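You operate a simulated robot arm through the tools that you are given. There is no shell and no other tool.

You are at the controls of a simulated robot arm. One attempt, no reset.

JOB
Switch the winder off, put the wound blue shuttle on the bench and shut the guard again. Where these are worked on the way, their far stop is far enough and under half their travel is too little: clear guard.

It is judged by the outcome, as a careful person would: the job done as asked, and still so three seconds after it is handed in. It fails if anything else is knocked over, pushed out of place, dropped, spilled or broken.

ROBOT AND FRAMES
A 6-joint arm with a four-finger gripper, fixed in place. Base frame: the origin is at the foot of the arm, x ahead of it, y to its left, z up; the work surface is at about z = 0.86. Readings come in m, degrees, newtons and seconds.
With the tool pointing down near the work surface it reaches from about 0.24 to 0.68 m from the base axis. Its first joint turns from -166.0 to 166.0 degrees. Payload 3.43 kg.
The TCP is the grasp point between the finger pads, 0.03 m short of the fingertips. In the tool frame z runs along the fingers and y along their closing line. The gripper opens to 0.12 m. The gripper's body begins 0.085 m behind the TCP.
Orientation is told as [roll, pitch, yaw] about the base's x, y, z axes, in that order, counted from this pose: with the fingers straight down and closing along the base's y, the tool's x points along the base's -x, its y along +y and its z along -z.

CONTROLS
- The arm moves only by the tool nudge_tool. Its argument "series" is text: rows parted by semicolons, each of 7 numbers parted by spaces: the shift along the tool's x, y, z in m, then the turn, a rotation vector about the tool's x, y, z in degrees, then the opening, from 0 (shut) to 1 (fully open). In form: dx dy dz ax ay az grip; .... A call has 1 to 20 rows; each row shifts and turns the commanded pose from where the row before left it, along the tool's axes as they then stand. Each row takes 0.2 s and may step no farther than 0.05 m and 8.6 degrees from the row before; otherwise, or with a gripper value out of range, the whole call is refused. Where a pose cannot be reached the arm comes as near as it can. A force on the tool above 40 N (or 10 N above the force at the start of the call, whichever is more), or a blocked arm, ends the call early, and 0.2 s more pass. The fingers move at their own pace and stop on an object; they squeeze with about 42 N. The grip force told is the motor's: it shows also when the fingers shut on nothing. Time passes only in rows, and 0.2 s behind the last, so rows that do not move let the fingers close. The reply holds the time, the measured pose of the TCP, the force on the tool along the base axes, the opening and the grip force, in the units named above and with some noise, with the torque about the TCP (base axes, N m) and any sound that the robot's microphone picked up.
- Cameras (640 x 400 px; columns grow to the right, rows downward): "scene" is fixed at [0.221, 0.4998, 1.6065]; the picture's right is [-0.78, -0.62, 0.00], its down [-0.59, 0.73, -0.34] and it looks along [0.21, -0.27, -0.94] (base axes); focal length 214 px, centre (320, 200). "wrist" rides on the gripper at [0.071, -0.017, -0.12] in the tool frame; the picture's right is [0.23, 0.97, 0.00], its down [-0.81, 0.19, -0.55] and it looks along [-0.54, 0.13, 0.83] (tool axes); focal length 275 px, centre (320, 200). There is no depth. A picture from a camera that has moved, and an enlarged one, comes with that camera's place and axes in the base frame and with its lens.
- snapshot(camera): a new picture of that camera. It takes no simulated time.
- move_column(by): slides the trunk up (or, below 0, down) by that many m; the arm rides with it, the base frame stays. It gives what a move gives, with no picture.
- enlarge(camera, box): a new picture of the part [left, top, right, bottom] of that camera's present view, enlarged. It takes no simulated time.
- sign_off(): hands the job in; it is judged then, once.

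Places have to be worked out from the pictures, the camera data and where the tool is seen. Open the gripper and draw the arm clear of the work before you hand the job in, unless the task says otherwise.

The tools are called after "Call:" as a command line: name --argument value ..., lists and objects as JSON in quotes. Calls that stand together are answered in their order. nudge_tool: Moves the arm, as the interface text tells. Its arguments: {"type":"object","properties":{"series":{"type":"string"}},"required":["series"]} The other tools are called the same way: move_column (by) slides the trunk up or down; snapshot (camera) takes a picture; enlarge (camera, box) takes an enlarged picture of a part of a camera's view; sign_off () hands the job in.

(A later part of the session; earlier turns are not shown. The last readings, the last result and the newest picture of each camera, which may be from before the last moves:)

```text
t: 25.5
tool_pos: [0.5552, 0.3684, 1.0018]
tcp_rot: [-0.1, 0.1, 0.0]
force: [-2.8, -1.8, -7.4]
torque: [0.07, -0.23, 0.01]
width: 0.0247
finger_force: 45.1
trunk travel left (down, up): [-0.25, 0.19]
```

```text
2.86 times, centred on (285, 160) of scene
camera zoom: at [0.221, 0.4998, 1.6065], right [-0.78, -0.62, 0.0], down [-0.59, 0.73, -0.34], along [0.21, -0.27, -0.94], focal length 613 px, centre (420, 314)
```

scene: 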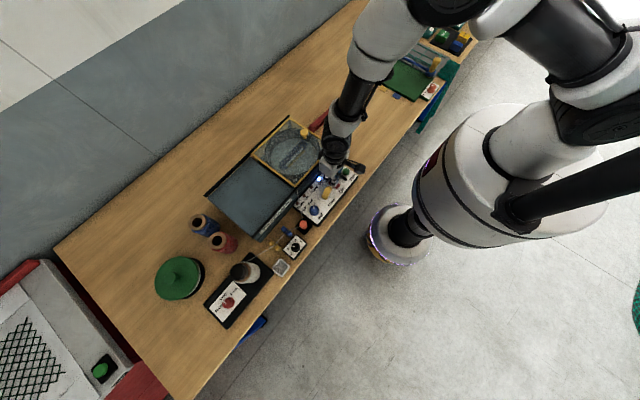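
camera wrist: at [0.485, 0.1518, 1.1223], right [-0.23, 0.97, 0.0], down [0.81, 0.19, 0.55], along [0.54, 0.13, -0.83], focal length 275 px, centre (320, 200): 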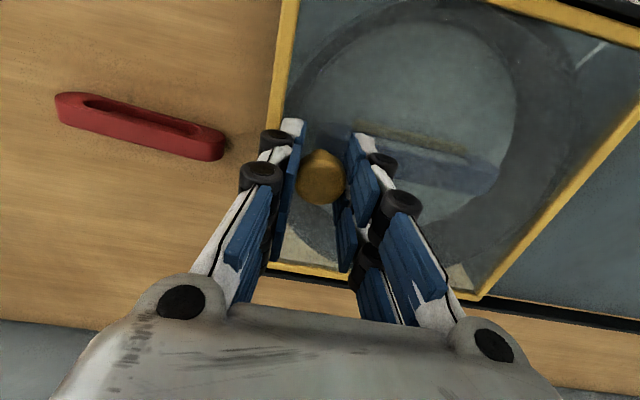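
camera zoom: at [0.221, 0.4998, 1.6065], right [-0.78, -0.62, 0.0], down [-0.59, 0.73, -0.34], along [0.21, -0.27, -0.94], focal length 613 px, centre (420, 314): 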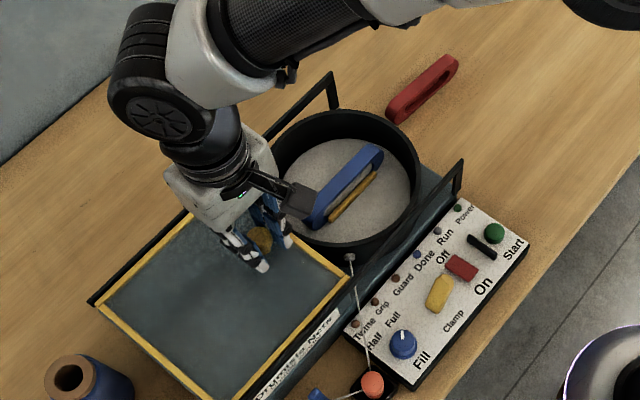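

The guard has moved 0.20 m and the drum is fully uncovered. I release the knob, lift straight up, and move back for a look into the drum.

Call:
nudge_tool --series "0 0 0 0 0 0 0.5; 0 0 0 0 0 0 0.5; 0 0 0 0 0 0 0.5; 0 0 -0.03 0 0 0 0.5; 0 0 -0.04 0 0 0 0.5; 0.03 -0.03 -0.02 0 0 0 0.5; 0.03 -0.03 -0.01 0 0 0 0.5; 0.03 -0.03 0 0 0 0 0.5; 0.03 -0.03 0 0 0 0 0.5; 0 -0.02 0 0 0 0 0.5"

Call:
snapshot --camera "wrist"

Call:
enlarge --camera "scene" --box '[200, 90, 370, 230]'

Call:
enlarge --camera "scene" --box '[265, 110, 345, 180]'

```text
t: 27.7
tool_pos: [0.4357, 0.2281, 1.1025]
tcp_rot: [0.0, 0.0, 0.0]
force: [0.0, -1.2, -0.6]
torque: [-0.02, 0.03, 0.04]
width: 0.0601
finger_force: 0.0
trunk travel left (down, up): [-0.25, 0.19]
```

```text
taken
camera wrist: at [0.3652, 0.2115, 1.2226], right [-0.23, 0.97, 0.0], down [0.81, 0.19, 0.55], along [0.54, 0.13, -0.83], focal length 275 px, centre (320, 200)
```

wrist: 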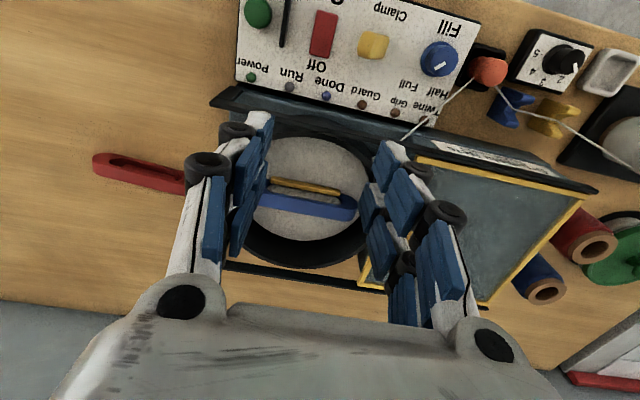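

```text
2.86 times, centred on (285, 160) of scene
camera zoom: at [0.221, 0.4998, 1.6065], right [-0.78, -0.62, 0.0], down [-0.59, 0.73, -0.34], along [0.21, -0.27, -0.94], focal length 613 px, centre (420, 314)
```

zoom: 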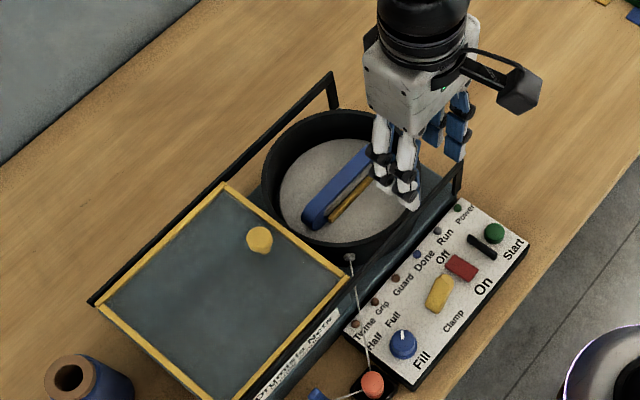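

```text
5.71 times, centred on (305, 145) of scene
camera zoom: at [0.221, 0.4998, 1.6065], right [-0.78, -0.62, 0.0], down [-0.59, 0.73, -0.34], along [0.21, -0.27, -0.94], focal length 1226 px, centre (406, 514)
```

zoom: 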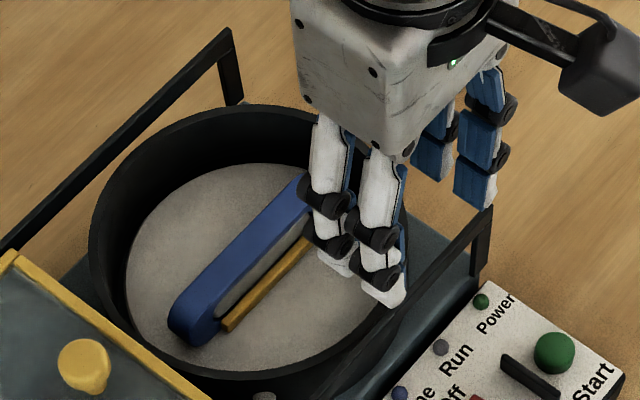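

I open the fingers wide for an unobstructed wrist view into the drum.

Call:
nudge_tool --series "0 0 0 0 0 0 1; 0.01 0 0 0 0 0 1; 0.01 0 0 0 0 0 1; 0.01 0 0 0 0 0 1"

Call:
enlarge --camera "wrist" --box '[210, 100, 450, 250]'

Call:
enlarge --camera "scene" --box '[265, 110, 345, 180]'

```text
t: 28.7
tool_pos: [0.4052, 0.228, 1.1024]
tcp_rot: [-0.1, -0.1, 0.0]
force: [-0.1, -0.1, -0.5]
torque: [0.01, -0.02, 0.0]
width: 0.1198
finger_force: 0.1
trunk travel left (down, up): [-0.25, 0.19]
```

```text
2.67 times, centred on (330, 175) of wrist
camera zoom: at [0.3346, 0.2114, 1.2224], right [-0.23, 0.97, 0.0], down [0.81, 0.19, 0.55], along [0.54, 0.13, -0.83], focal length 734 px, centre (293, 267)
```

zoom: 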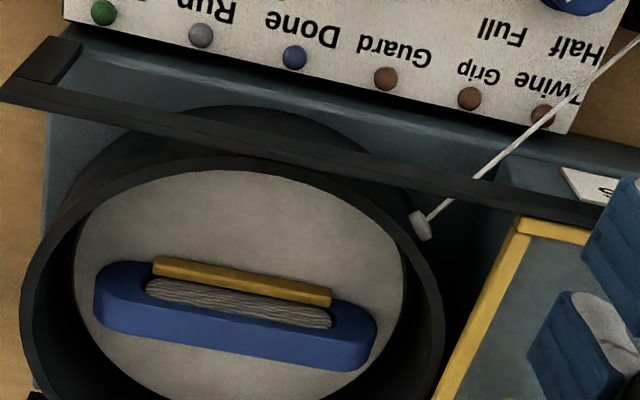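

```text
5.71 times, centred on (305, 145) of scene
camera zoom: at [0.221, 0.4998, 1.6065], right [-0.78, -0.62, 0.0], down [-0.59, 0.73, -0.34], along [0.21, -0.27, -0.94], focal length 1226 px, centre (406, 514)
```

zoom: 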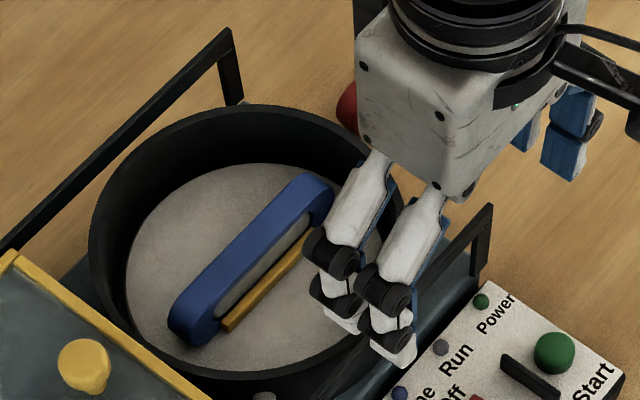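

I need to tell whether the shuttle lies flat or stands on edge, so I zoom in further.

Call:
enlarge --camera "wrist" --box '[235, 185, 365, 255]'

Call:
enlarge --camera "scene" --box '[282, 125, 330, 165]'

```text
4.92 times, centred on (300, 220) of wrist
camera zoom: at [0.3346, 0.2114, 1.2224], right [-0.23, 0.97, 0.0], down [0.81, 0.19, 0.55], along [0.54, 0.13, -0.83], focal length 1355 px, centre (418, 102)
```

zoom: 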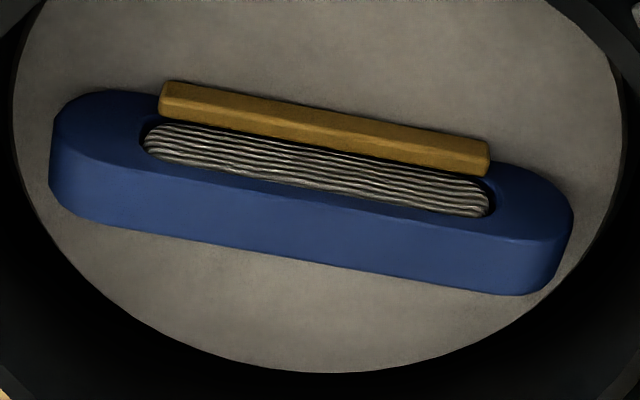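

```text
10.00 times, centred on (306, 145) of scene
camera zoom: at [0.221, 0.4998, 1.6065], right [-0.78, -0.62, 0.0], down [-0.59, 0.73, -0.34], along [0.21, -0.27, -0.94], focal length 2145 px, centre (460, 750)
```

zoom: 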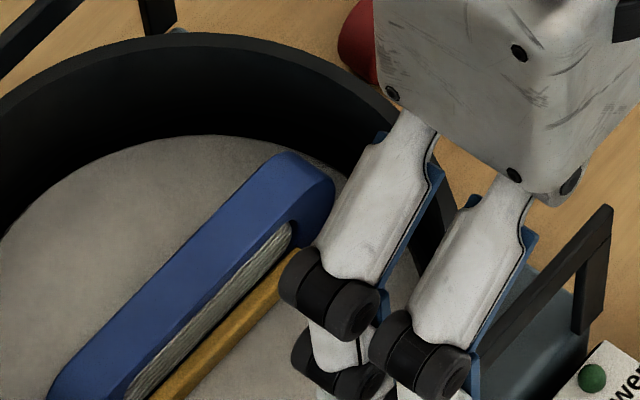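

In both slanted views there is a broad blue band above a slot with twine, with the yellow bar in front, so the shuttle likely stands on edge with its slot facing −x. I pitch the wrist camera to look straight down for a better baseline.

Call:
nudge_tool --series "-0.0317 0.004 -0.006 0 0 0 1; -0.0317 0.004 -0.006 0 0 0 1; -0.0317 0.004 -0.006 0 0 0 1; 0 0 0 0 7.5 0 1; 0 0 0 0 7.5 0 1; 0 0 0 0 7.5 0 1; 0 0 0 0 7.5 0 1; 0 0 0 0 0 0 1"

Call:
snapshot --camera "wrist"

Call:
enlarge --camera "wrist" --box '[220, 150, 420, 275]'

```text
t: 30.5
tool_pos: [0.5008, 0.2404, 1.121]
tcp_rot: [0.0, 30.0, 0.0]
force: [0.1, 0.0, -0.6]
torque: [0.02, 0.0, -0.02]
width: 0.1202
finger_force: 0.1
trunk travel left (down, up): [-0.25, 0.19]
```

```text
taken
camera wrist: at [0.4996, 0.223, 1.261], right [-0.2, 0.97, 0.12], down [0.98, 0.19, 0.07], along [0.05, 0.13, -0.99], focal length 275 px, centre (320, 200)
```

wrist: 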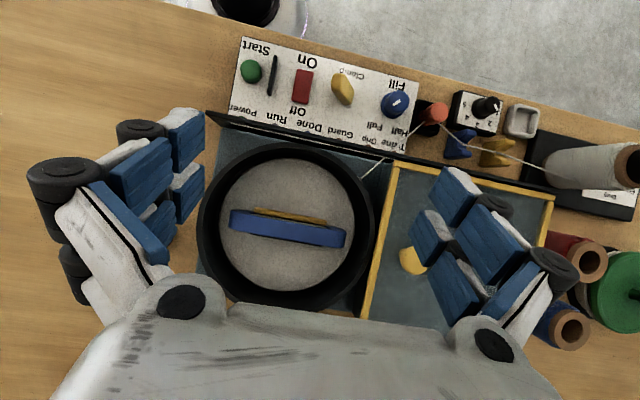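

```text
3.20 times, centred on (320, 212) of wrist
camera zoom: at [0.4996, 0.223, 1.261], right [-0.2, 0.97, 0.12], down [0.98, 0.19, 0.07], along [0.05, 0.13, -0.99], focal length 881 px, centre (320, 160)
```

zoom: 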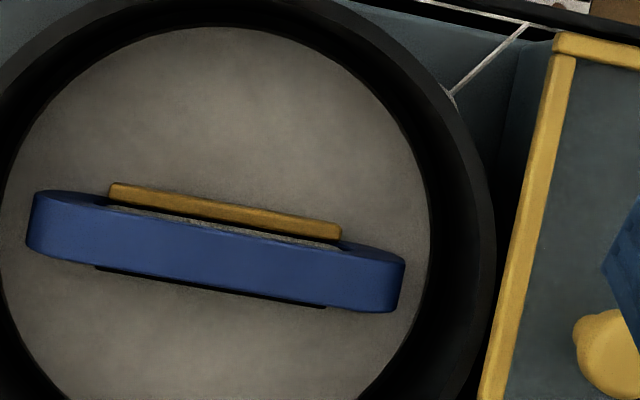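

The shuttle stands on edge along y: x≈0.544–0.564, y≈0.170–0.303, top z≈0.953, held between the yellow jaw (−x) and a black jaw (+x). I'll free it with the Clamp lever: I level the tool, shut the fingers and come down on the lever's −y side.

Call:
nudge_tool --series "0 0 0 0 -7.5 0 0; 0 0 0 0 -7.5 0 0; 0 0 0 0 -7.5 0 0; 0 0 0 0 -7.5 0 0; 0.0318 -0.0063 0.0225 0 0 0 0; 0.0318 -0.0063 0.0225 0 0 0 0; 0.0318 -0.0063 0.0225 0 0 0 0; 0.0318 -0.0063 0.0225 0 0 0 0; 0 0 0 0 0 0 0"

Call:
snapshot --camera "wrist"

Call:
enlarge --camera "scene" --box '[270, 140, 370, 220]'

```text
t: 32.5
tool_pos: [0.3716, 0.2134, 1.0311]
tcp_rot: [0.0, 0.0, -0.1]
force: [0.2, 0.9, -0.9]
torque: [0.04, -0.03, 0.01]
width: 0.0001
finger_force: 33.7
trunk travel left (down, up): [-0.25, 0.19]
```

```text
taken
camera wrist: at [0.3012, 0.1976, 1.1515], right [-0.23, 0.97, 0.0], down [0.81, 0.19, 0.55], along [0.54, 0.13, -0.83], focal length 275 px, centre (320, 200)
```

wrist: 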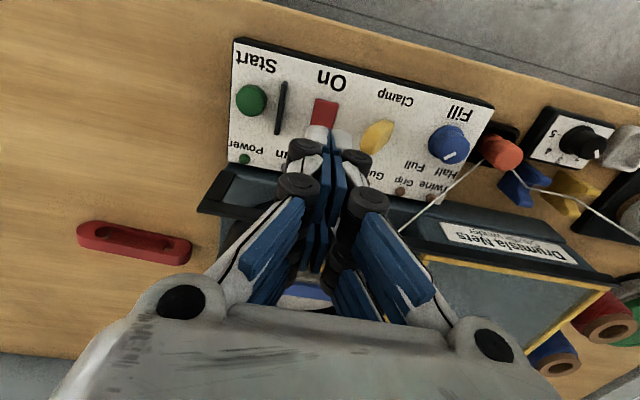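

```text
5.00 times, centred on (320, 180) of scene
camera zoom: at [0.221, 0.4998, 1.6065], right [-0.78, -0.62, 0.0], down [-0.59, 0.73, -0.34], along [0.21, -0.27, -0.94], focal length 1072 px, centre (320, 300)
```

zoom: 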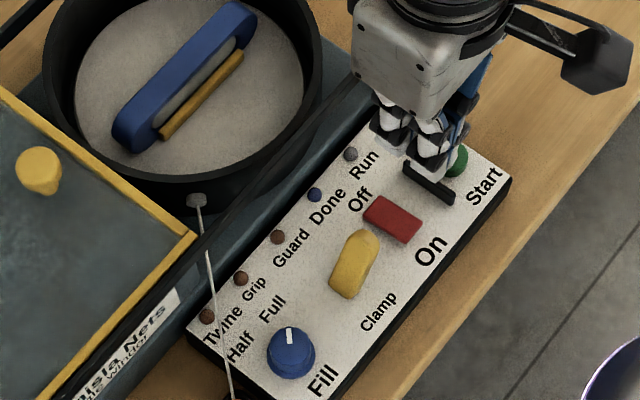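

The lever is still leaning −y and the path down beside it is clear. I lower the shut tips to z≈0.922, above the rocker and just −y of the lever.

Call:
nudge_tool --series "-0.003 0 0.03 0 0 0 0; 0 0 0.03 0 0 0 0; 0 0 0.019 0 0 0 0; 0 0 0 0 0 0 0"

Call:
enlarge --camera "wrist" --box '[240, 60, 480, 210]'

Call:
enlarge --camera "scene" --box '[280, 150, 370, 220]'

```text
t: 33.5
tool_pos: [0.3761, 0.2156, 0.9508]
tcp_rot: [0.0, -0.1, -0.1]
force: [0.8, -0.6, 0.7]
torque: [-0.01, -0.03, 0.0]
width: 0.0
finger_force: 32.8
trunk travel left (down, up): [-0.25, 0.19]
```

```text
2.67 times, centred on (360, 135) of wrist
camera zoom: at [0.3048, 0.1979, 1.0718], right [-0.23, 0.97, 0.0], down [0.81, 0.19, 0.55], along [0.54, 0.13, -0.83], focal length 734 px, centre (213, 373)
```

zoom: 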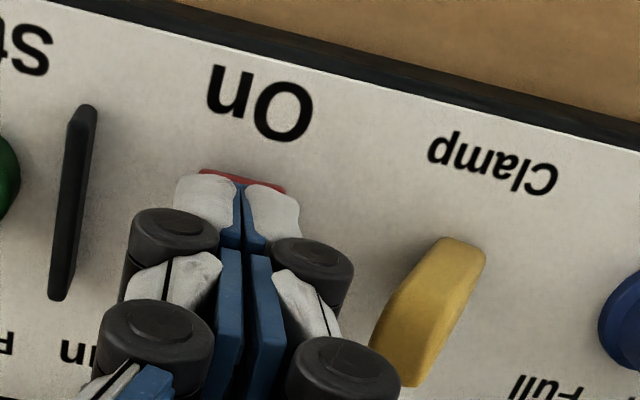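

```text
5.71 times, centred on (325, 185) of scene
camera zoom: at [0.221, 0.4998, 1.6065], right [-0.78, -0.62, 0.0], down [-0.59, 0.73, -0.34], along [0.21, -0.27, -0.94], focal length 1226 px, centre (291, 286)
```

zoom: 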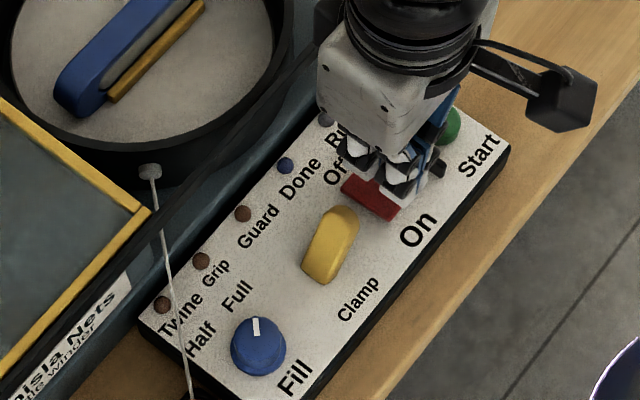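

The tips are at the right height, above the rocker. I push toward +y against the lever in small steps.

Call:
nudge_tool --series "0 0.008 0 0 0 0 0; 0 0.008 0 0 0 0 0; 0 0.006 0 0 0 0 0; 0 0.005 0 0 0 0 0; 0 0.005 0 0 0 0 0; 0 0.005 0 0 0 0 0; 0 0.005 0 0 0 0 0; 0 0 0 0 0 0 0"

Call:
enlarge --camera "scene" --box '[270, 130, 370, 215]'

Call:
enlarge --camera "wrist" --box '[240, 60, 480, 210]'

```text
t: 35.3
tool_pos: [0.3761, 0.2575, 0.9512]
tcp_rot: [0.0, 0.0, 0.0]
force: [0.1, 0.2, -0.1]
torque: [0.0, -0.01, 0.0]
width: 0.0
finger_force: 33.0
trunk travel left (down, up): [-0.25, 0.19]
```

```text
4.71 times, centred on (320, 172) of scene
camera zoom: at [0.221, 0.4998, 1.6065], right [-0.78, -0.62, 0.0], down [-0.59, 0.73, -0.34], along [0.21, -0.27, -0.94], focal length 1009 px, centre (320, 329)
```

zoom: 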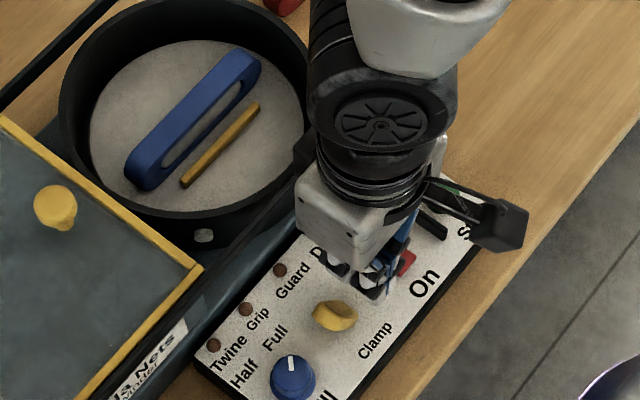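

```text
2.67 times, centred on (360, 135) of wrist
camera zoom: at [0.3059, 0.2403, 1.0721], right [-0.23, 0.97, 0.0], down [0.81, 0.19, 0.55], along [0.54, 0.13, -0.83], focal length 734 px, centre (213, 373)
```

zoom: 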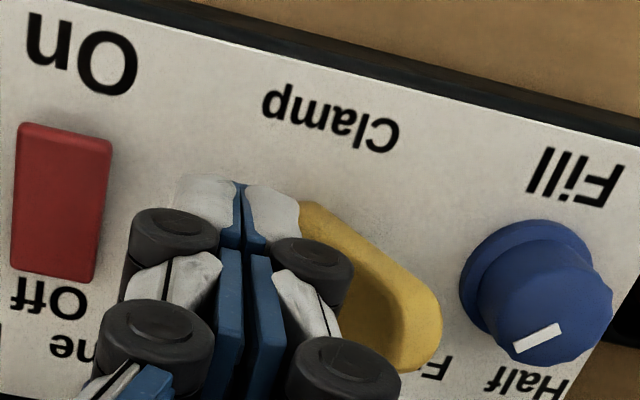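

The lever snapped over and the yellow jaw moved clear of the shuttle. I back off −y, rise, and check that it stays.

Call:
nudge_tool --series "0 -0.012 0 0 0 0 0; 0 0 -0.03 0 0 0 0; 0 0 -0.04 0 0 0 0; 0 0 -0.04 0 0 0 0; 0 0 -0.04 0 0 0 0.3; 0 0 0 0 0 0 0.5"

Call:
enlarge --camera "scene" --box '[250, 110, 370, 215]'

Call:
snapshot --camera "wrist"

```text
t: 36.7
tool_pos: [0.3781, 0.2452, 1.1018]
tcp_rot: [-0.1, 0.0, 0.0]
force: [-0.5, 0.4, 0.6]
torque: [-0.03, 0.0, 0.02]
width: 0.038
finger_force: 0.1
trunk travel left (down, up): [-0.25, 0.19]
```

```text
3.81 times, centred on (310, 162) of scene
camera zoom: at [0.221, 0.4998, 1.6065], right [-0.78, -0.62, 0.0], down [-0.59, 0.73, -0.34], along [0.21, -0.27, -0.94], focal length 817 px, centre (358, 343)
```

zoom: 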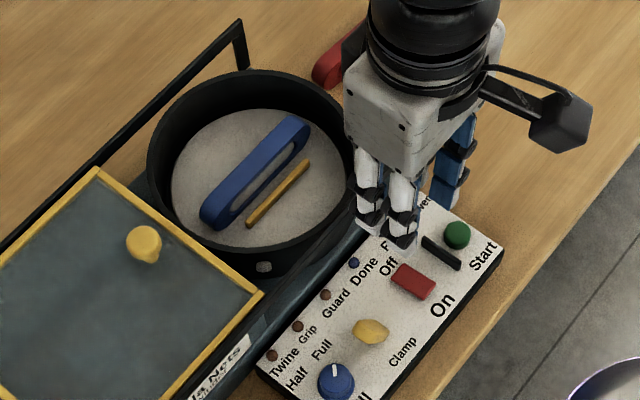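

```text
taken
camera wrist: at [0.3062, 0.2295, 1.2229], right [-0.23, 0.97, 0.0], down [0.81, 0.19, 0.55], along [0.54, 0.13, -0.83], focal length 275 px, centre (320, 200)
```

wrist: 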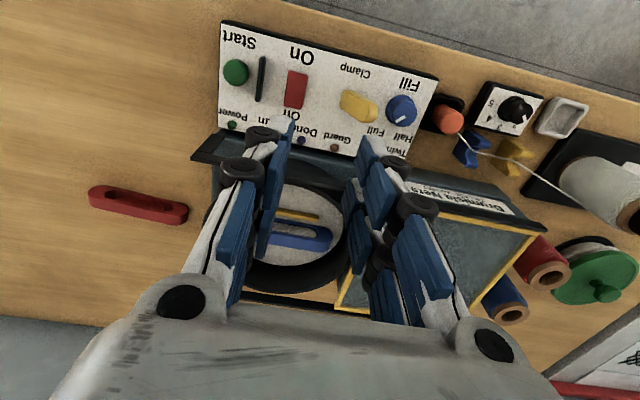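

Power is off, the lever holds at +y and the yellow jaw stands clear. I turn the tool 90° in free space so the fingers will close along x across the shuttle's thickness.

Call:
nudge_tool --series "0 0 0 0 0 -8.5 0.5; 0 0 0 0 0 -8.5 0.5; 0 0 0 0 0 -8.5 0.5; 0 0 0 0 0 -8.5 0.5; 0 0 0 0 0 -8.5 0.5; 0 0 0 0 0 -8.5 0.5; 0 0 0 0 0 -8.5 0.5; 0 0 0 0 0 -8.5 0.5; 0 0 0 0 0 -8.5 0.5; 0 0 0 0 0 -8.5 0.5; 0 0 0 0 0 -5 0.5; 0 0 0 0 0 0 0.5"

Call:
snapshot --camera "wrist"

```text
t: 39.3
tool_pos: [0.3776, 0.2449, 1.1006]
tcp_rot: [0.0, 0.0, 90.0]
force: [0.2, 0.2, -1.3]
torque: [0.0, 0.0, -0.03]
width: 0.0601
finger_force: 0.1
trunk travel left (down, up): [-0.25, 0.19]
```

```text
taken
camera wrist: at [0.3943, 0.1737, 1.222], right [-0.97, -0.23, 0.0], down [-0.19, 0.81, 0.55], along [-0.13, 0.54, -0.83], focal length 275 px, centre (320, 200)
```

wrist: 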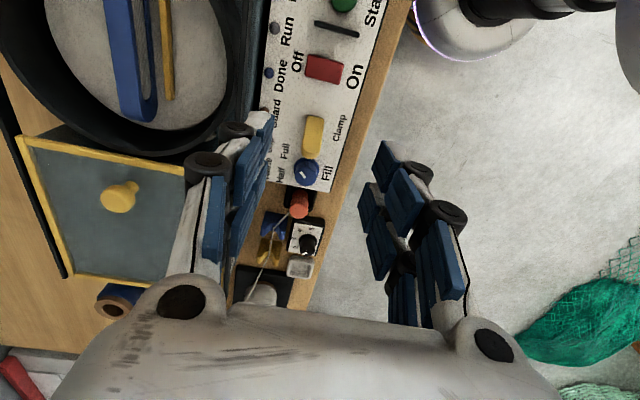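

Yaw is now 90° with no reach trouble, and tool x points to −y, tool y to −x. I move over the shuttle at about (0.554, 0.236), staying high.

Call:
nudge_tool --series "0.0017 -0.0352 0.008 0 0 0 0.5; 0.0017 -0.0352 0.008 0 0 0 0.5; 0.0017 -0.0352 0.008 0 0 0 0.5; 0.0017 -0.0352 0.008 0 0 0 0.5; 0.0017 -0.0352 0.008 0 0 0 0.5; 0 0 0 0 0 0 0.5"

Call:
snapshot --camera "wrist"

Call:
enlarge --camera "wrist" --box '[230, 60, 400, 200]'

Call:
enlarge --camera "scene" --box '[250, 100, 350, 180]'

```text
t: 40.7
tool_pos: [0.5522, 0.2369, 1.062]
tcp_rot: [-0.1, 0.0, 90.0]
force: [-0.1, 0.3, 0.3]
torque: [-0.02, -0.04, 0.02]
width: 0.0598
finger_force: 0.0
trunk travel left (down, up): [-0.25, 0.19]
```

```text
taken
camera wrist: at [0.5699, 0.1655, 1.1823], right [-0.97, -0.23, 0.0], down [-0.19, 0.81, 0.55], along [-0.13, 0.54, -0.83], focal length 275 px, centre (320, 200)
```

wrist: 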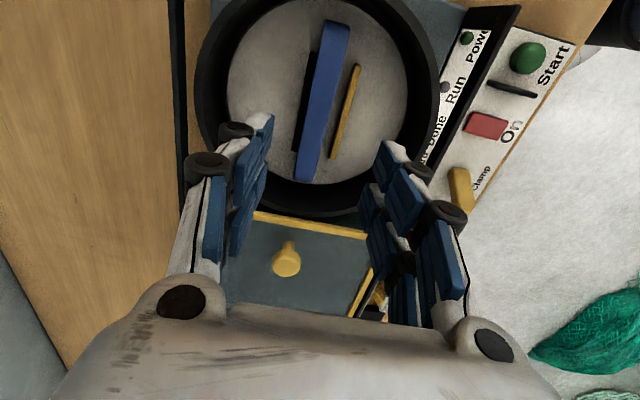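

```text
2.86 times, centred on (315, 130) of wrist
camera zoom: at [0.5699, 0.1655, 1.1823], right [-0.97, -0.23, 0.0], down [-0.19, 0.81, 0.55], along [-0.13, 0.54, -0.83], focal length 786 px, centre (334, 400)
```

zoom: 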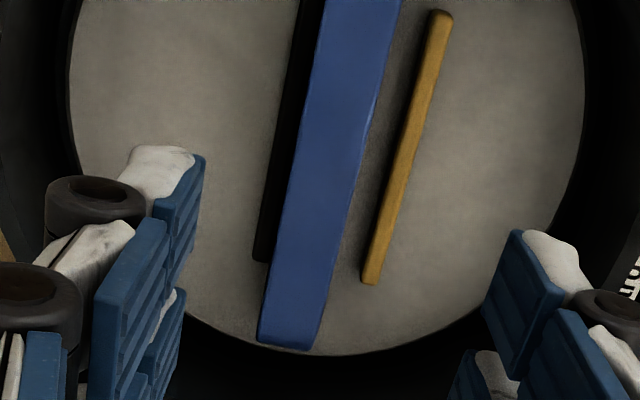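

```text
5.00 times, centred on (300, 140) of scene
camera zoom: at [0.221, 0.4998, 1.6065], right [-0.78, -0.62, 0.0], down [-0.59, 0.73, -0.34], along [0.21, -0.27, -0.94], focal length 1072 px, centre (420, 500)
```

zoom: 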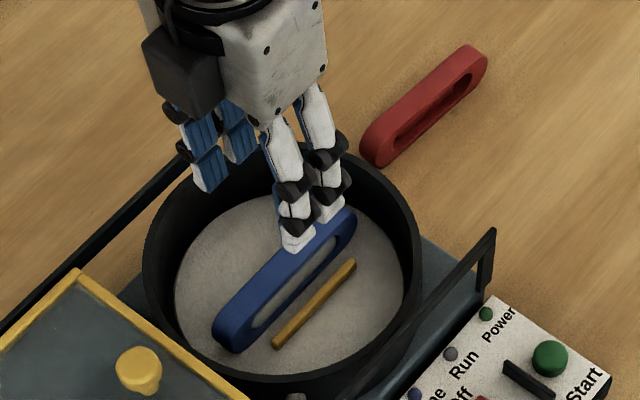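

From this view the shuttle's centre is about (0.555, 0.233), and the jaw tops triangulate to z≈0.922–0.927. I'll grip with the tips at z≈0.935, above both jaws, and descend with the fingers 6 cm apart.

Call:
nudge_tool --series "0.003 -0.003 0.03 0 0 0 0.5; 0 0 0.03 0 0 0 0.5; 0 0 0.025 0 0 0 0.5; 0 0 0 0 0 0 0.5"

Call:
snapshot --camera "wrist"

Call:
enlarge --camera "scene" --box '[260, 110, 340, 170]'

```text
t: 41.7
tool_pos: [0.5558, 0.233, 0.9755]
tcp_rot: [-0.1, 0.0, 90.0]
force: [0.5, 0.0, 0.0]
torque: [0.0, 0.0, 0.02]
width: 0.0601
finger_force: 0.0
trunk travel left (down, up): [-0.25, 0.19]
```

```text
taken
camera wrist: at [0.5734, 0.1621, 1.097], right [-0.97, -0.23, 0.0], down [-0.19, 0.81, 0.55], along [-0.13, 0.54, -0.83], focal length 275 px, centre (320, 200)
```

wrist: 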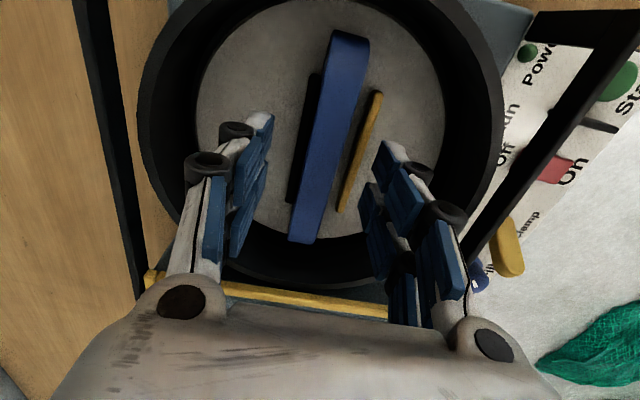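

```text
6.67 times, centred on (300, 140) of scene
camera zoom: at [0.221, 0.4998, 1.6065], right [-0.78, -0.62, 0.0], down [-0.59, 0.73, -0.34], along [0.21, -0.27, -0.94], focal length 1430 px, centre (453, 600)
```

zoom: 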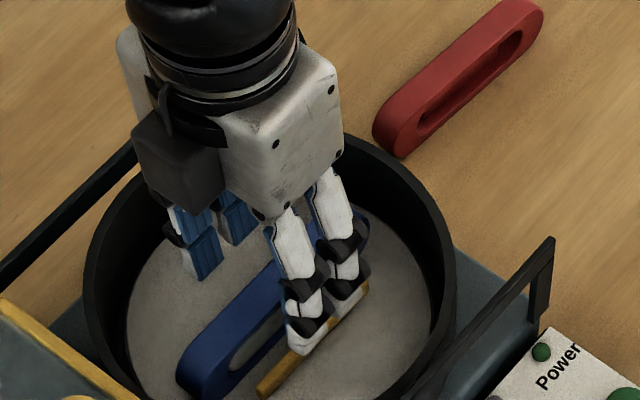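

The shuttle is between the fingers, within about 1.5 mm of centre. I descend the last centimetre and close gently on it.

Call:
nudge_tool --series "0 -0.0015 0.0105 0 0 0 0.5; 0 0 0 0 0 0 0.3; 0 0 0 0 0 0 0; 0 0 0 0 0 0 0; 0 0 0 0 0 0 0; 0 0 0 0 0 0 0"

Call:
snapshot --camera "wrist"

Call:
enlarge --camera "scene" --box '[260, 110, 340, 170]'

```text
t: 43.1
tool_pos: [0.5559, 0.2327, 0.9653]
tcp_rot: [0.2, 0.1, 90.0]
force: [-6.0, 0.0, -0.1]
torque: [-0.02, 0.22, 0.03]
width: 0.0195
finger_force: 42.4
trunk travel left (down, up): [-0.25, 0.19]
```

```text
taken
camera wrist: at [0.5738, 0.1622, 1.0861], right [-0.97, -0.23, 0.0], down [-0.19, 0.81, 0.55], along [-0.13, 0.54, -0.83], focal length 275 px, centre (320, 200)
```

wrist: 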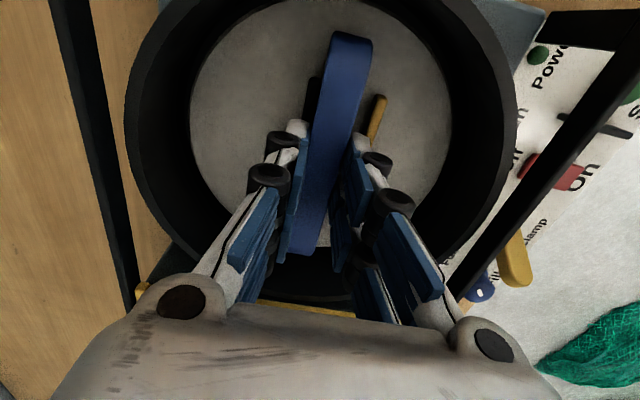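

```text
6.67 times, centred on (300, 140) of scene
camera zoom: at [0.221, 0.4998, 1.6065], right [-0.78, -0.62, 0.0], down [-0.59, 0.73, -0.34], along [0.21, -0.27, -0.94], focal length 1430 px, centre (453, 600)
```

zoom: 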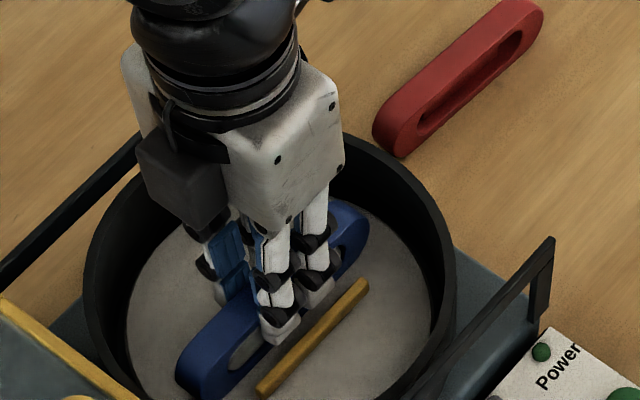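

Gripped at 19.5 mm, matching the shuttle's thickness. I lift slowly at first and watch the force in case anything still holds it.

Call:
nudge_tool --series "0 0 -0.004 0 0 0 0; 0 0 -0.006 0 0 0 0; 0 0 -0.01 0 0 0 0; 0 0 0 0 0 0 0"

Call:
enlarge --camera "scene" --box '[260, 110, 340, 170]'

```text
t: 44.1
tool_pos: [0.5568, 0.2322, 0.9861]
tcp_rot: [0.0, 0.0, 89.9]
force: [-0.3, 0.3, -0.3]
torque: [-0.04, 0.04, -0.01]
width: 0.0193
finger_force: 41.8
trunk travel left (down, up): [-0.25, 0.19]
```

```text
6.67 times, centred on (300, 140) of scene
camera zoom: at [0.221, 0.4998, 1.6065], right [-0.78, -0.62, 0.0], down [-0.59, 0.73, -0.34], along [0.21, -0.27, -0.94], focal length 1430 px, centre (453, 600)
```

zoom: 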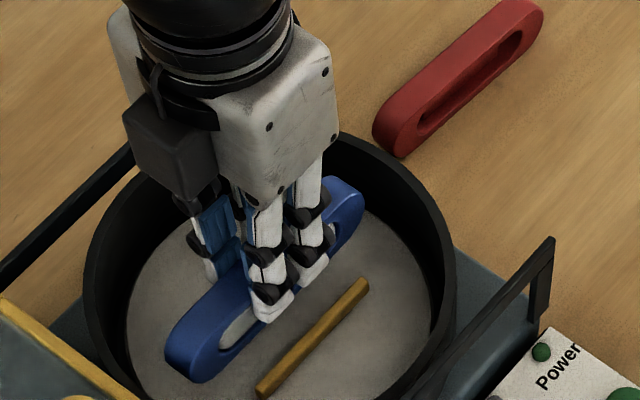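

It came free with no resistance. I raise it well above the rim and rails.

Call:
nudge_tool --series "0 0 -0.02 0 0 0 0; 0 0 -0.03 0 0 0 0; 0 0 -0.03 0 0 0 0; 0 0 -0.03 0 0 0 0; 0 0 0 0 0 0 0"

Call:
snapshot --camera "wrist"

Call:
snapshot --camera "scene"

Call:
enlarge --camera "scene" --box '[300, 60, 420, 160]'

```text
t: 45.3
tool_pos: [0.5576, 0.2325, 1.0964]
tcp_rot: [0.0, -0.1, 89.9]
force: [0.2, 0.3, -0.4]
torque: [0.02, -0.02, 0.01]
width: 0.0195
finger_force: 41.6
trunk travel left (down, up): [-0.25, 0.19]
```

```text
taken
camera wrist: at [0.5746, 0.1622, 1.2172], right [-0.97, -0.23, 0.0], down [-0.19, 0.81, 0.55], along [-0.13, 0.54, -0.83], focal length 275 px, centre (320, 200)
```

wrist: 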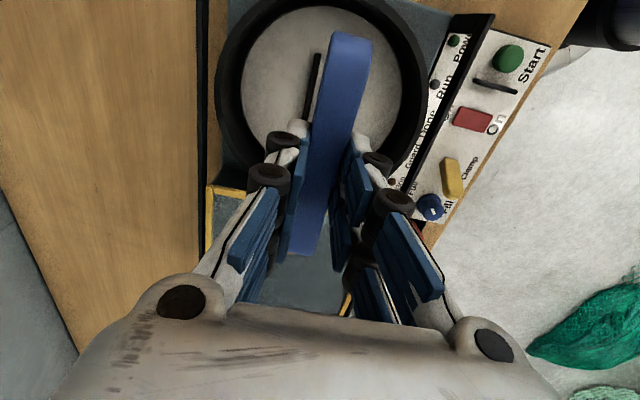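

```text
taken
```

scene: 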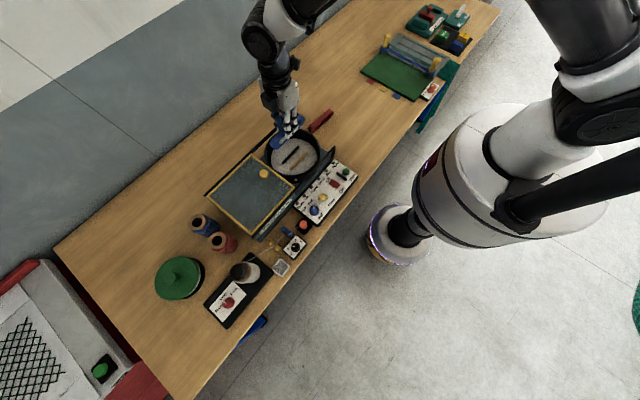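

```text
4.00 times, centred on (360, 110) of scene
camera zoom: at [0.221, 0.4998, 1.6065], right [-0.78, -0.62, 0.0], down [-0.59, 0.73, -0.34], along [0.21, -0.27, -0.94], focal length 858 px, centre (160, 560)
```

zoom: 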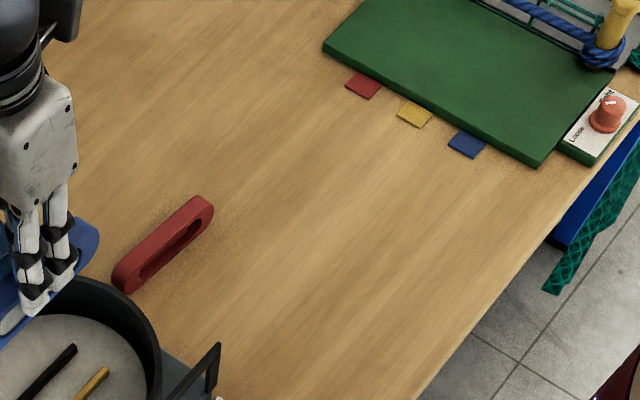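

The drum is empty and the bench between the winder and the green mat is bare around (0.45, −0.05), well clear of the red shuttle. I carry the blue shuttle there at height.

Call:
nudge_tool --series "0.02 0.008 0 0 0 0 0; 0.035 0.0133 0 0 0 0 0; 0.035 0.0133 0 0 0 0 0; 0.035 0.0133 0 0 0 0 0; 0.035 0.0133 0 0 0 0 0; 0.035 0.0133 0 0 0 0 0; 0.035 0.0133 0 0 0 0 0; 0.032 0.0128 0 0 0 0 0; 0.0205 0.007 0 0 0 0 0; 0 0 0 0 0 0 0"

Call:
snapshot --camera "wrist"

Call:
enlarge --camera "scene" --box '[280, 60, 420, 180]'

```text
t: 47.5
tool_pos: [0.4498, -0.0492, 1.0955]
tcp_rot: [0.0, 0.0, 90.0]
force: [-0.1, 0.3, 0.3]
torque: [0.0, -0.04, -0.02]
width: 0.0192
finger_force: 41.5
trunk travel left (down, up): [-0.25, 0.19]
```

```text
taken
camera wrist: at [0.4665, -0.1206, 1.2161], right [-0.97, -0.23, 0.0], down [-0.19, 0.81, 0.55], along [-0.13, 0.54, -0.83], focal length 275 px, centre (320, 200)
```

wrist: 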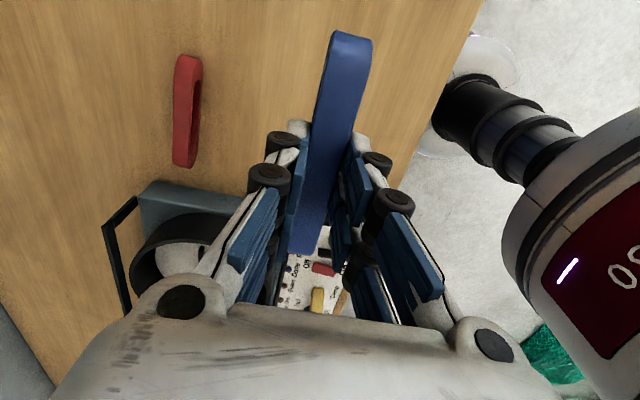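

```text
3.33 times, centred on (350, 120) of scene
camera zoom: at [0.221, 0.4998, 1.6065], right [-0.78, -0.62, 0.0], down [-0.59, 0.73, -0.34], along [0.21, -0.27, -0.94], focal length 715 px, centre (220, 467)
```

zoom: 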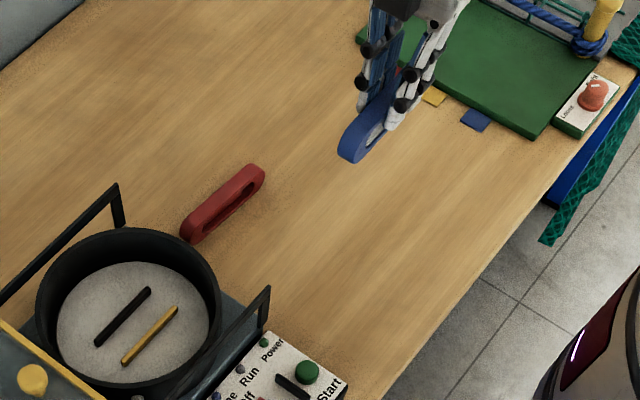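

It's over clear wood. I lower quickly at first, then in small steps until it touches.

Call:
nudge_tool --series "0 0 0.035 0 0 0 0; 0 0 0.04 0 0 0 0; 0 0 0.04 0 0 0 0; 0 0 0.03 0 0 0 0; 0 0 0.01 0 0 0 0; 0 0 0 0 0 0 0"

Call:
enlarge --camera "scene" --box '[310, 80, 410, 160]'

Call:
snapshot --camera "wrist"

```text
t: 48.9
tool_pos: [0.4495, -0.0481, 0.9409]
tcp_rot: [0.1, 0.1, 90.0]
force: [0.4, -0.3, -0.6]
torque: [-0.01, -0.01, -0.01]
width: 0.0192
finger_force: 42.6
trunk travel left (down, up): [-0.25, 0.19]
```

```text
5.00 times, centred on (360, 120) of scene
camera zoom: at [0.221, 0.4998, 1.6065], right [-0.78, -0.62, 0.0], down [-0.59, 0.73, -0.34], along [0.21, -0.27, -0.94], focal length 1072 px, centre (120, 600)
```

zoom: 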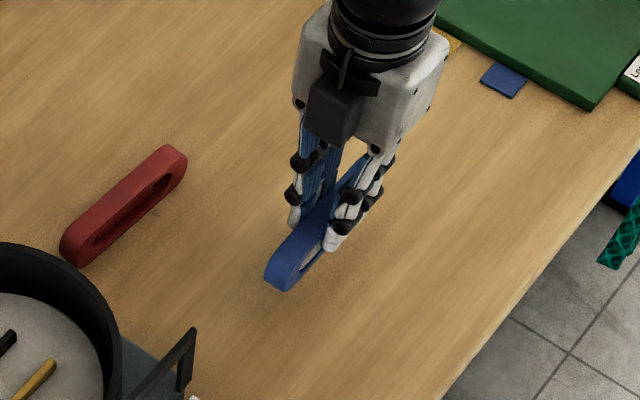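

```text
taken
camera wrist: at [0.467, -0.1196, 1.0613], right [-0.97, -0.23, 0.0], down [-0.19, 0.81, 0.55], along [-0.13, 0.54, -0.83], focal length 275 px, centre (320, 200)
```

wrist: 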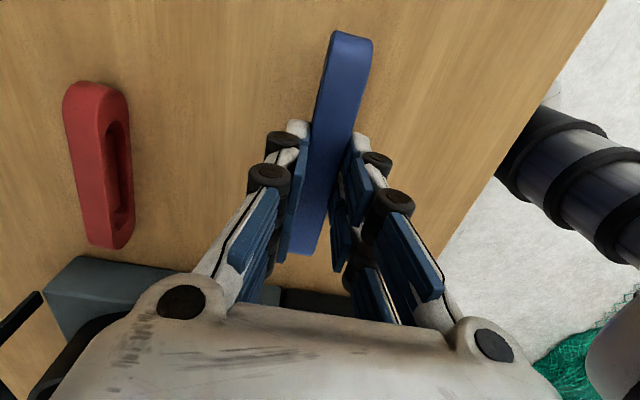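

Still some gap. I go down 4 mm at a time, checking the contact force.

Call:
nudge_tool --series "0 0 0.005 0 0 0 0; 0 0 0.005 0 0 0 0; 0 0 0.004 0 0 0 0; 0 0 0.004 0 0 0 0"

Call:
enlarge --camera "scene" --box '[330, 90, 390, 140]'

```text
t: 49.9
tool_pos: [0.4484, -0.0493, 0.9217]
tcp_rot: [0.0, 0.0, 89.8]
force: [-0.4, 0.5, -0.6]
torque: [0.02, 0.01, 0.01]
width: 0.0188
finger_force: 42.5
trunk travel left (down, up): [-0.25, 0.19]
```

```text
8.00 times, centred on (360, 115) of scene
camera zoom: at [0.221, 0.4998, 1.6065], right [-0.78, -0.62, 0.0], down [-0.59, 0.73, -0.34], along [0.21, -0.27, -0.94], focal length 1716 px, centre (0, 880)
```

zoom: 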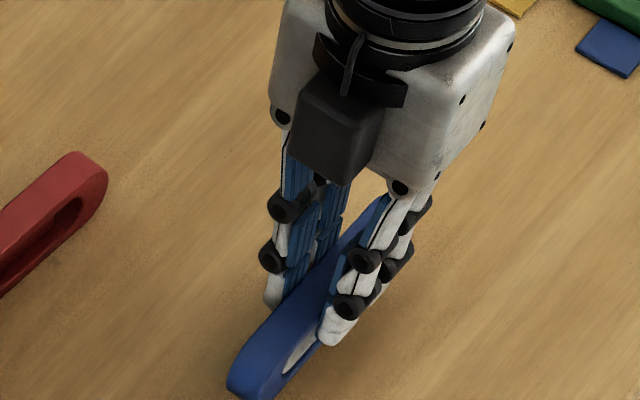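

No contact yet at TCP z≈0.922. I keep lowering in 3 mm steps.

Call:
nudge_tool --series "0 0 0.003 0 0 0 0; 0 0 0.003 0 0 0 0; 0 0 0.003 0 0 0 0"

```text
t: 50.7
tool_pos: [0.4491, -0.0493, 0.9138]
tcp_rot: [-0.1, 0.1, 89.9]
force: [0.1, -0.1, 0.1]
torque: [0.02, -0.01, 0.0]
width: 0.0191
finger_force: 42.0
trunk travel left (down, up): [-0.25, 0.19]
```

Still no contact. I continue with 2 mm steps.

Call:
nudge_tool --series "0 0 0.002 0 0 0 0; 0 0 0.002 0 0 0 0"

Call:
enlarge --camera "scene" --box '[330, 100, 390, 150]'

```text
t: 51.3
tool_pos: [0.4498, -0.0498, 0.9101]
tcp_rot: [0.0, 0.0, 90.0]
force: [0.5, 1.3, 0.3]
torque: [0.02, -0.03, -0.06]
width: 0.0191
finger_force: 42.3
trunk travel left (down, up): [-0.25, 0.19]
```

```text
8.00 times, centred on (360, 125) of scene
camera zoom: at [0.221, 0.4998, 1.6065], right [-0.78, -0.62, 0.0], down [-0.59, 0.73, -0.34], along [0.21, -0.27, -0.94], focal length 1716 px, centre (0, 800)
```

zoom: 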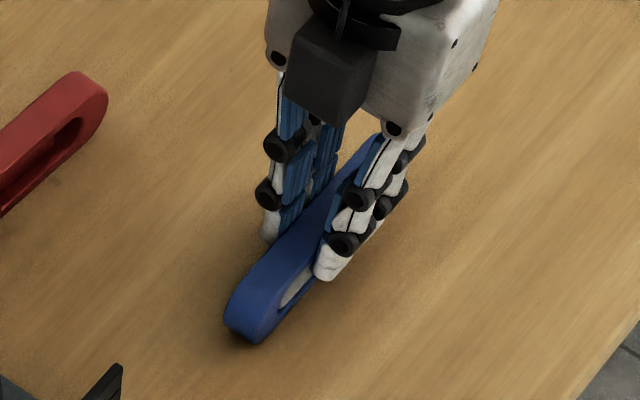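

The contact shadow is close now but the force is still nil, so I keep lowering by 2 mm.

Call:
nudge_tool --series "0 0 0.002 0 0 0 0; 0 0 0.002 0 0 0 0"

```text
t: 51.9
tool_pos: [0.4492, -0.0498, 0.908]
tcp_rot: [-0.3, 0.0, 90.0]
force: [-2.6, -0.5, 24.8]
torque: [-0.17, 0.13, -0.03]
width: 0.0192
finger_force: 42.0
trunk travel left (down, up): [-0.25, 0.19]
```

It's on the bench (25 N). I ease off slightly to unload it, then open the fingers gradually.

Call:
nudge_tool --series "0 0 -0.0015 0 0 0 0; 0 0 0 0 0 0 0.17; 0 0 0 0 0 0 0.19; 0 0 0 0 0 0 0.22; 0 0 0 0 0 0 0.28; 0 0 0 0 0 0 0.4; 0 0 0 0 0 0 0.4"

Call:
enlarge --camera "scene" --box '[330, 100, 390, 150]'

Call:
snapshot --camera "wrist"

```text
t: 53.5
tool_pos: [0.4494, -0.0493, 0.9069]
tcp_rot: [0.0, 0.0, 90.0]
force: [-0.8, 1.1, 0.6]
torque: [-0.03, -0.02, 0.0]
width: 0.0477
finger_force: 0.0
trunk travel left (down, up): [-0.25, 0.19]
```

```text
8.00 times, centred on (360, 125) of scene
camera zoom: at [0.221, 0.4998, 1.6065], right [-0.78, -0.62, 0.0], down [-0.59, 0.73, -0.34], along [0.21, -0.27, -0.94], focal length 1716 px, centre (0, 800)
```

zoom: 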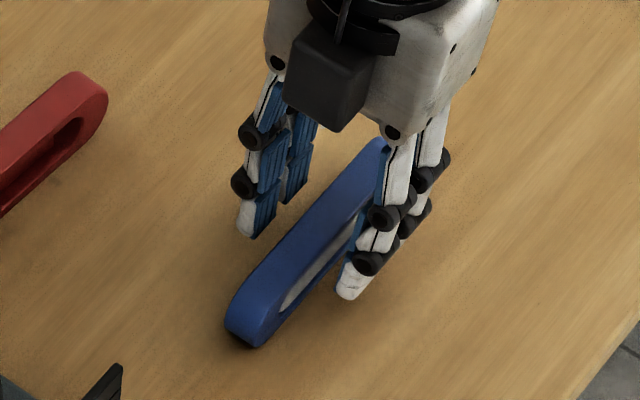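

```text
taken
camera wrist: at [0.467, -0.1205, 1.028], right [-0.97, -0.23, 0.0], down [-0.19, 0.81, 0.55], along [-0.13, 0.54, -0.83], focal length 275 px, centre (320, 200)
```

wrist: 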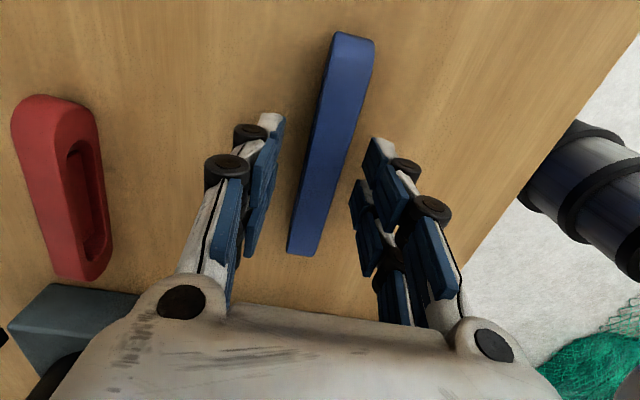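

The shuttle stands steady on the bench with the fingers clear on both sides. I lift straight up and turn the tool back to yaw 0.

Call:
nudge_tool --series "0 0 -0.02 0 0 0 0.4; 0 0 -0.04 0 0 0 0.4; 0 0 -0.045 0 0 0 0.4; 0 0 -0.045 0 0 0 0.4; 0 0 -0.045 0 0 0 0.5; 0 0 0 0 0 8.5 0.5; 0 0 0 0 0 8.5 0.5; 0 0 0 0 0 8.5 0.5; 0 0 0 0 0 8.5 0.5; 0 0 0 0 0 8.5 0.5; 0 0 0 0 0 8.5 0.5; 0 0 0 0 0 8.5 0.5; 0 0 0 0 0 8.5 0.5; 0 0 0 0 0 8.5 0.5; 0 0 0 0 0 8.5 0.5; 0 0 0 0 0 5 0.5; 0 0 0 0 0 0 0.5"

Call:
snapshot --camera "scene"

Call:
enlarge --camera "scene" --box '[200, 80, 400, 230]'

```text
t: 57.1
tool_pos: [0.4485, -0.0503, 1.1027]
tcp_rot: [0.1, 0.0, -0.1]
force: [1.0, 0.1, 0.2]
torque: [0.0, -0.01, -0.01]
width: 0.0603
finger_force: 0.1
trunk travel left (down, up): [-0.25, 0.19]
```

```text
taken
```

scene: 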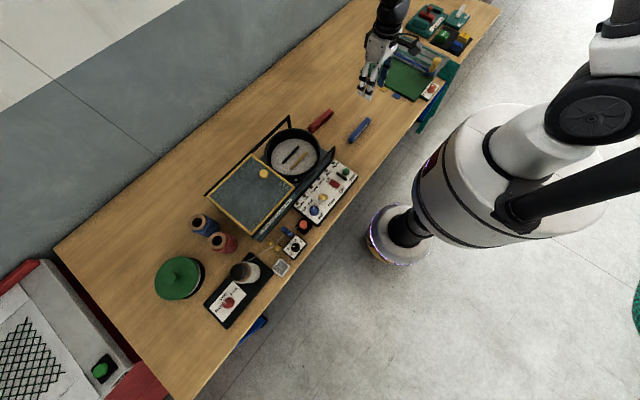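

```text
2.67 times, centred on (300, 155) of scene
camera zoom: at [0.221, 0.4998, 1.6065], right [-0.78, -0.62, 0.0], down [-0.59, 0.73, -0.34], along [0.21, -0.27, -0.94], focal length 572 px, centre (373, 320)
```

zoom: 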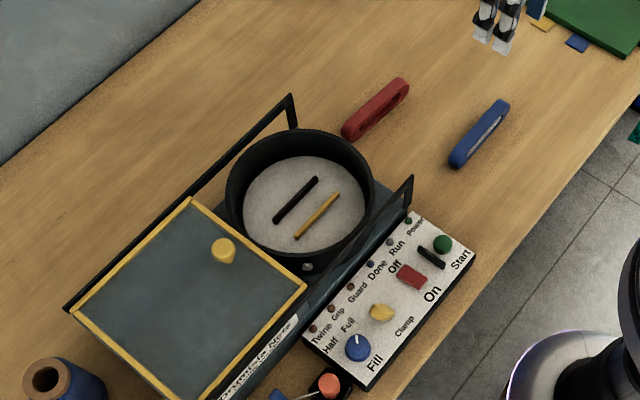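

The shuttle is standing on the bench and the guard knob is still at (0.555, 0.368). I return above it to shut the guard.

Call:
nudge_tool --series "-0.0107 0.0418 0.0043 0 0 0 0.5; -0.0107 0.0418 0.0043 0 0 0 0.5; -0.0107 0.0418 0.0043 0 0 0 0.5; -0.0107 0.0418 0.0043 0 0 0 0.5; -0.0107 0.0418 0.0043 0 0 0 0.5; -0.0107 0.0418 0.0043 0 0 0 0.5; -0.0107 0.0418 0.0043 0 0 0 0.5; -0.0107 0.0418 0.0043 0 0 0 0.5; -0.0107 0.0418 0.0043 0 0 0 0.5; -0.0107 0.0421 0.0043 0 0 0 0.5; 0 0 0 0 0 0 0.5"

Call:
snapshot --camera "wrist"

Call:
enlarge --camera "scene" --box '[200, 100, 360, 220]'

```text
t: 59.5
tool_pos: [0.5564, 0.3672, 1.0584]
tcp_rot: [-0.1, 0.0, -0.1]
force: [-0.4, -0.2, 0.3]
torque: [-0.02, 0.03, 0.0]
width: 0.0599
finger_force: 0.1
trunk travel left (down, up): [-0.25, 0.19]
```

```text
taken
camera wrist: at [0.4859, 0.3519, 1.1796], right [-0.23, 0.97, 0.0], down [0.81, 0.19, 0.55], along [0.54, 0.13, -0.83], focal length 275 px, centre (320, 200)
```

wrist: 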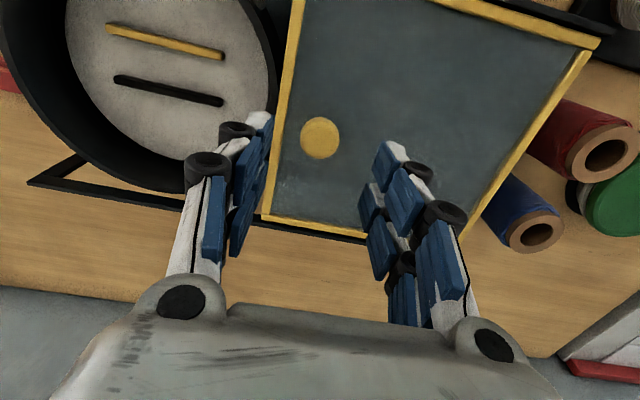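

```text
3.33 times, centred on (280, 160) of scene
camera zoom: at [0.221, 0.4998, 1.6065], right [-0.78, -0.62, 0.0], down [-0.59, 0.73, -0.34], along [0.21, -0.27, -0.94], focal length 715 px, centre (453, 333)
```

zoom: 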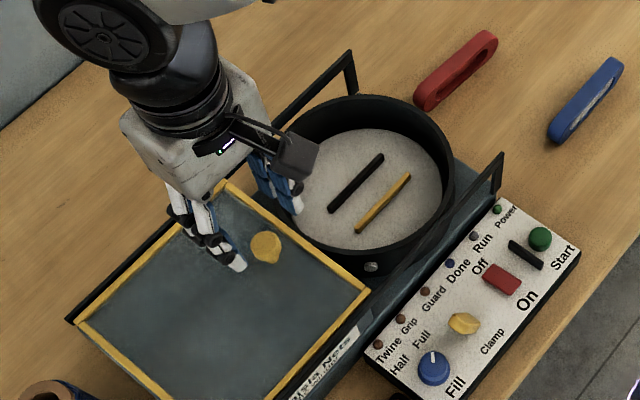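

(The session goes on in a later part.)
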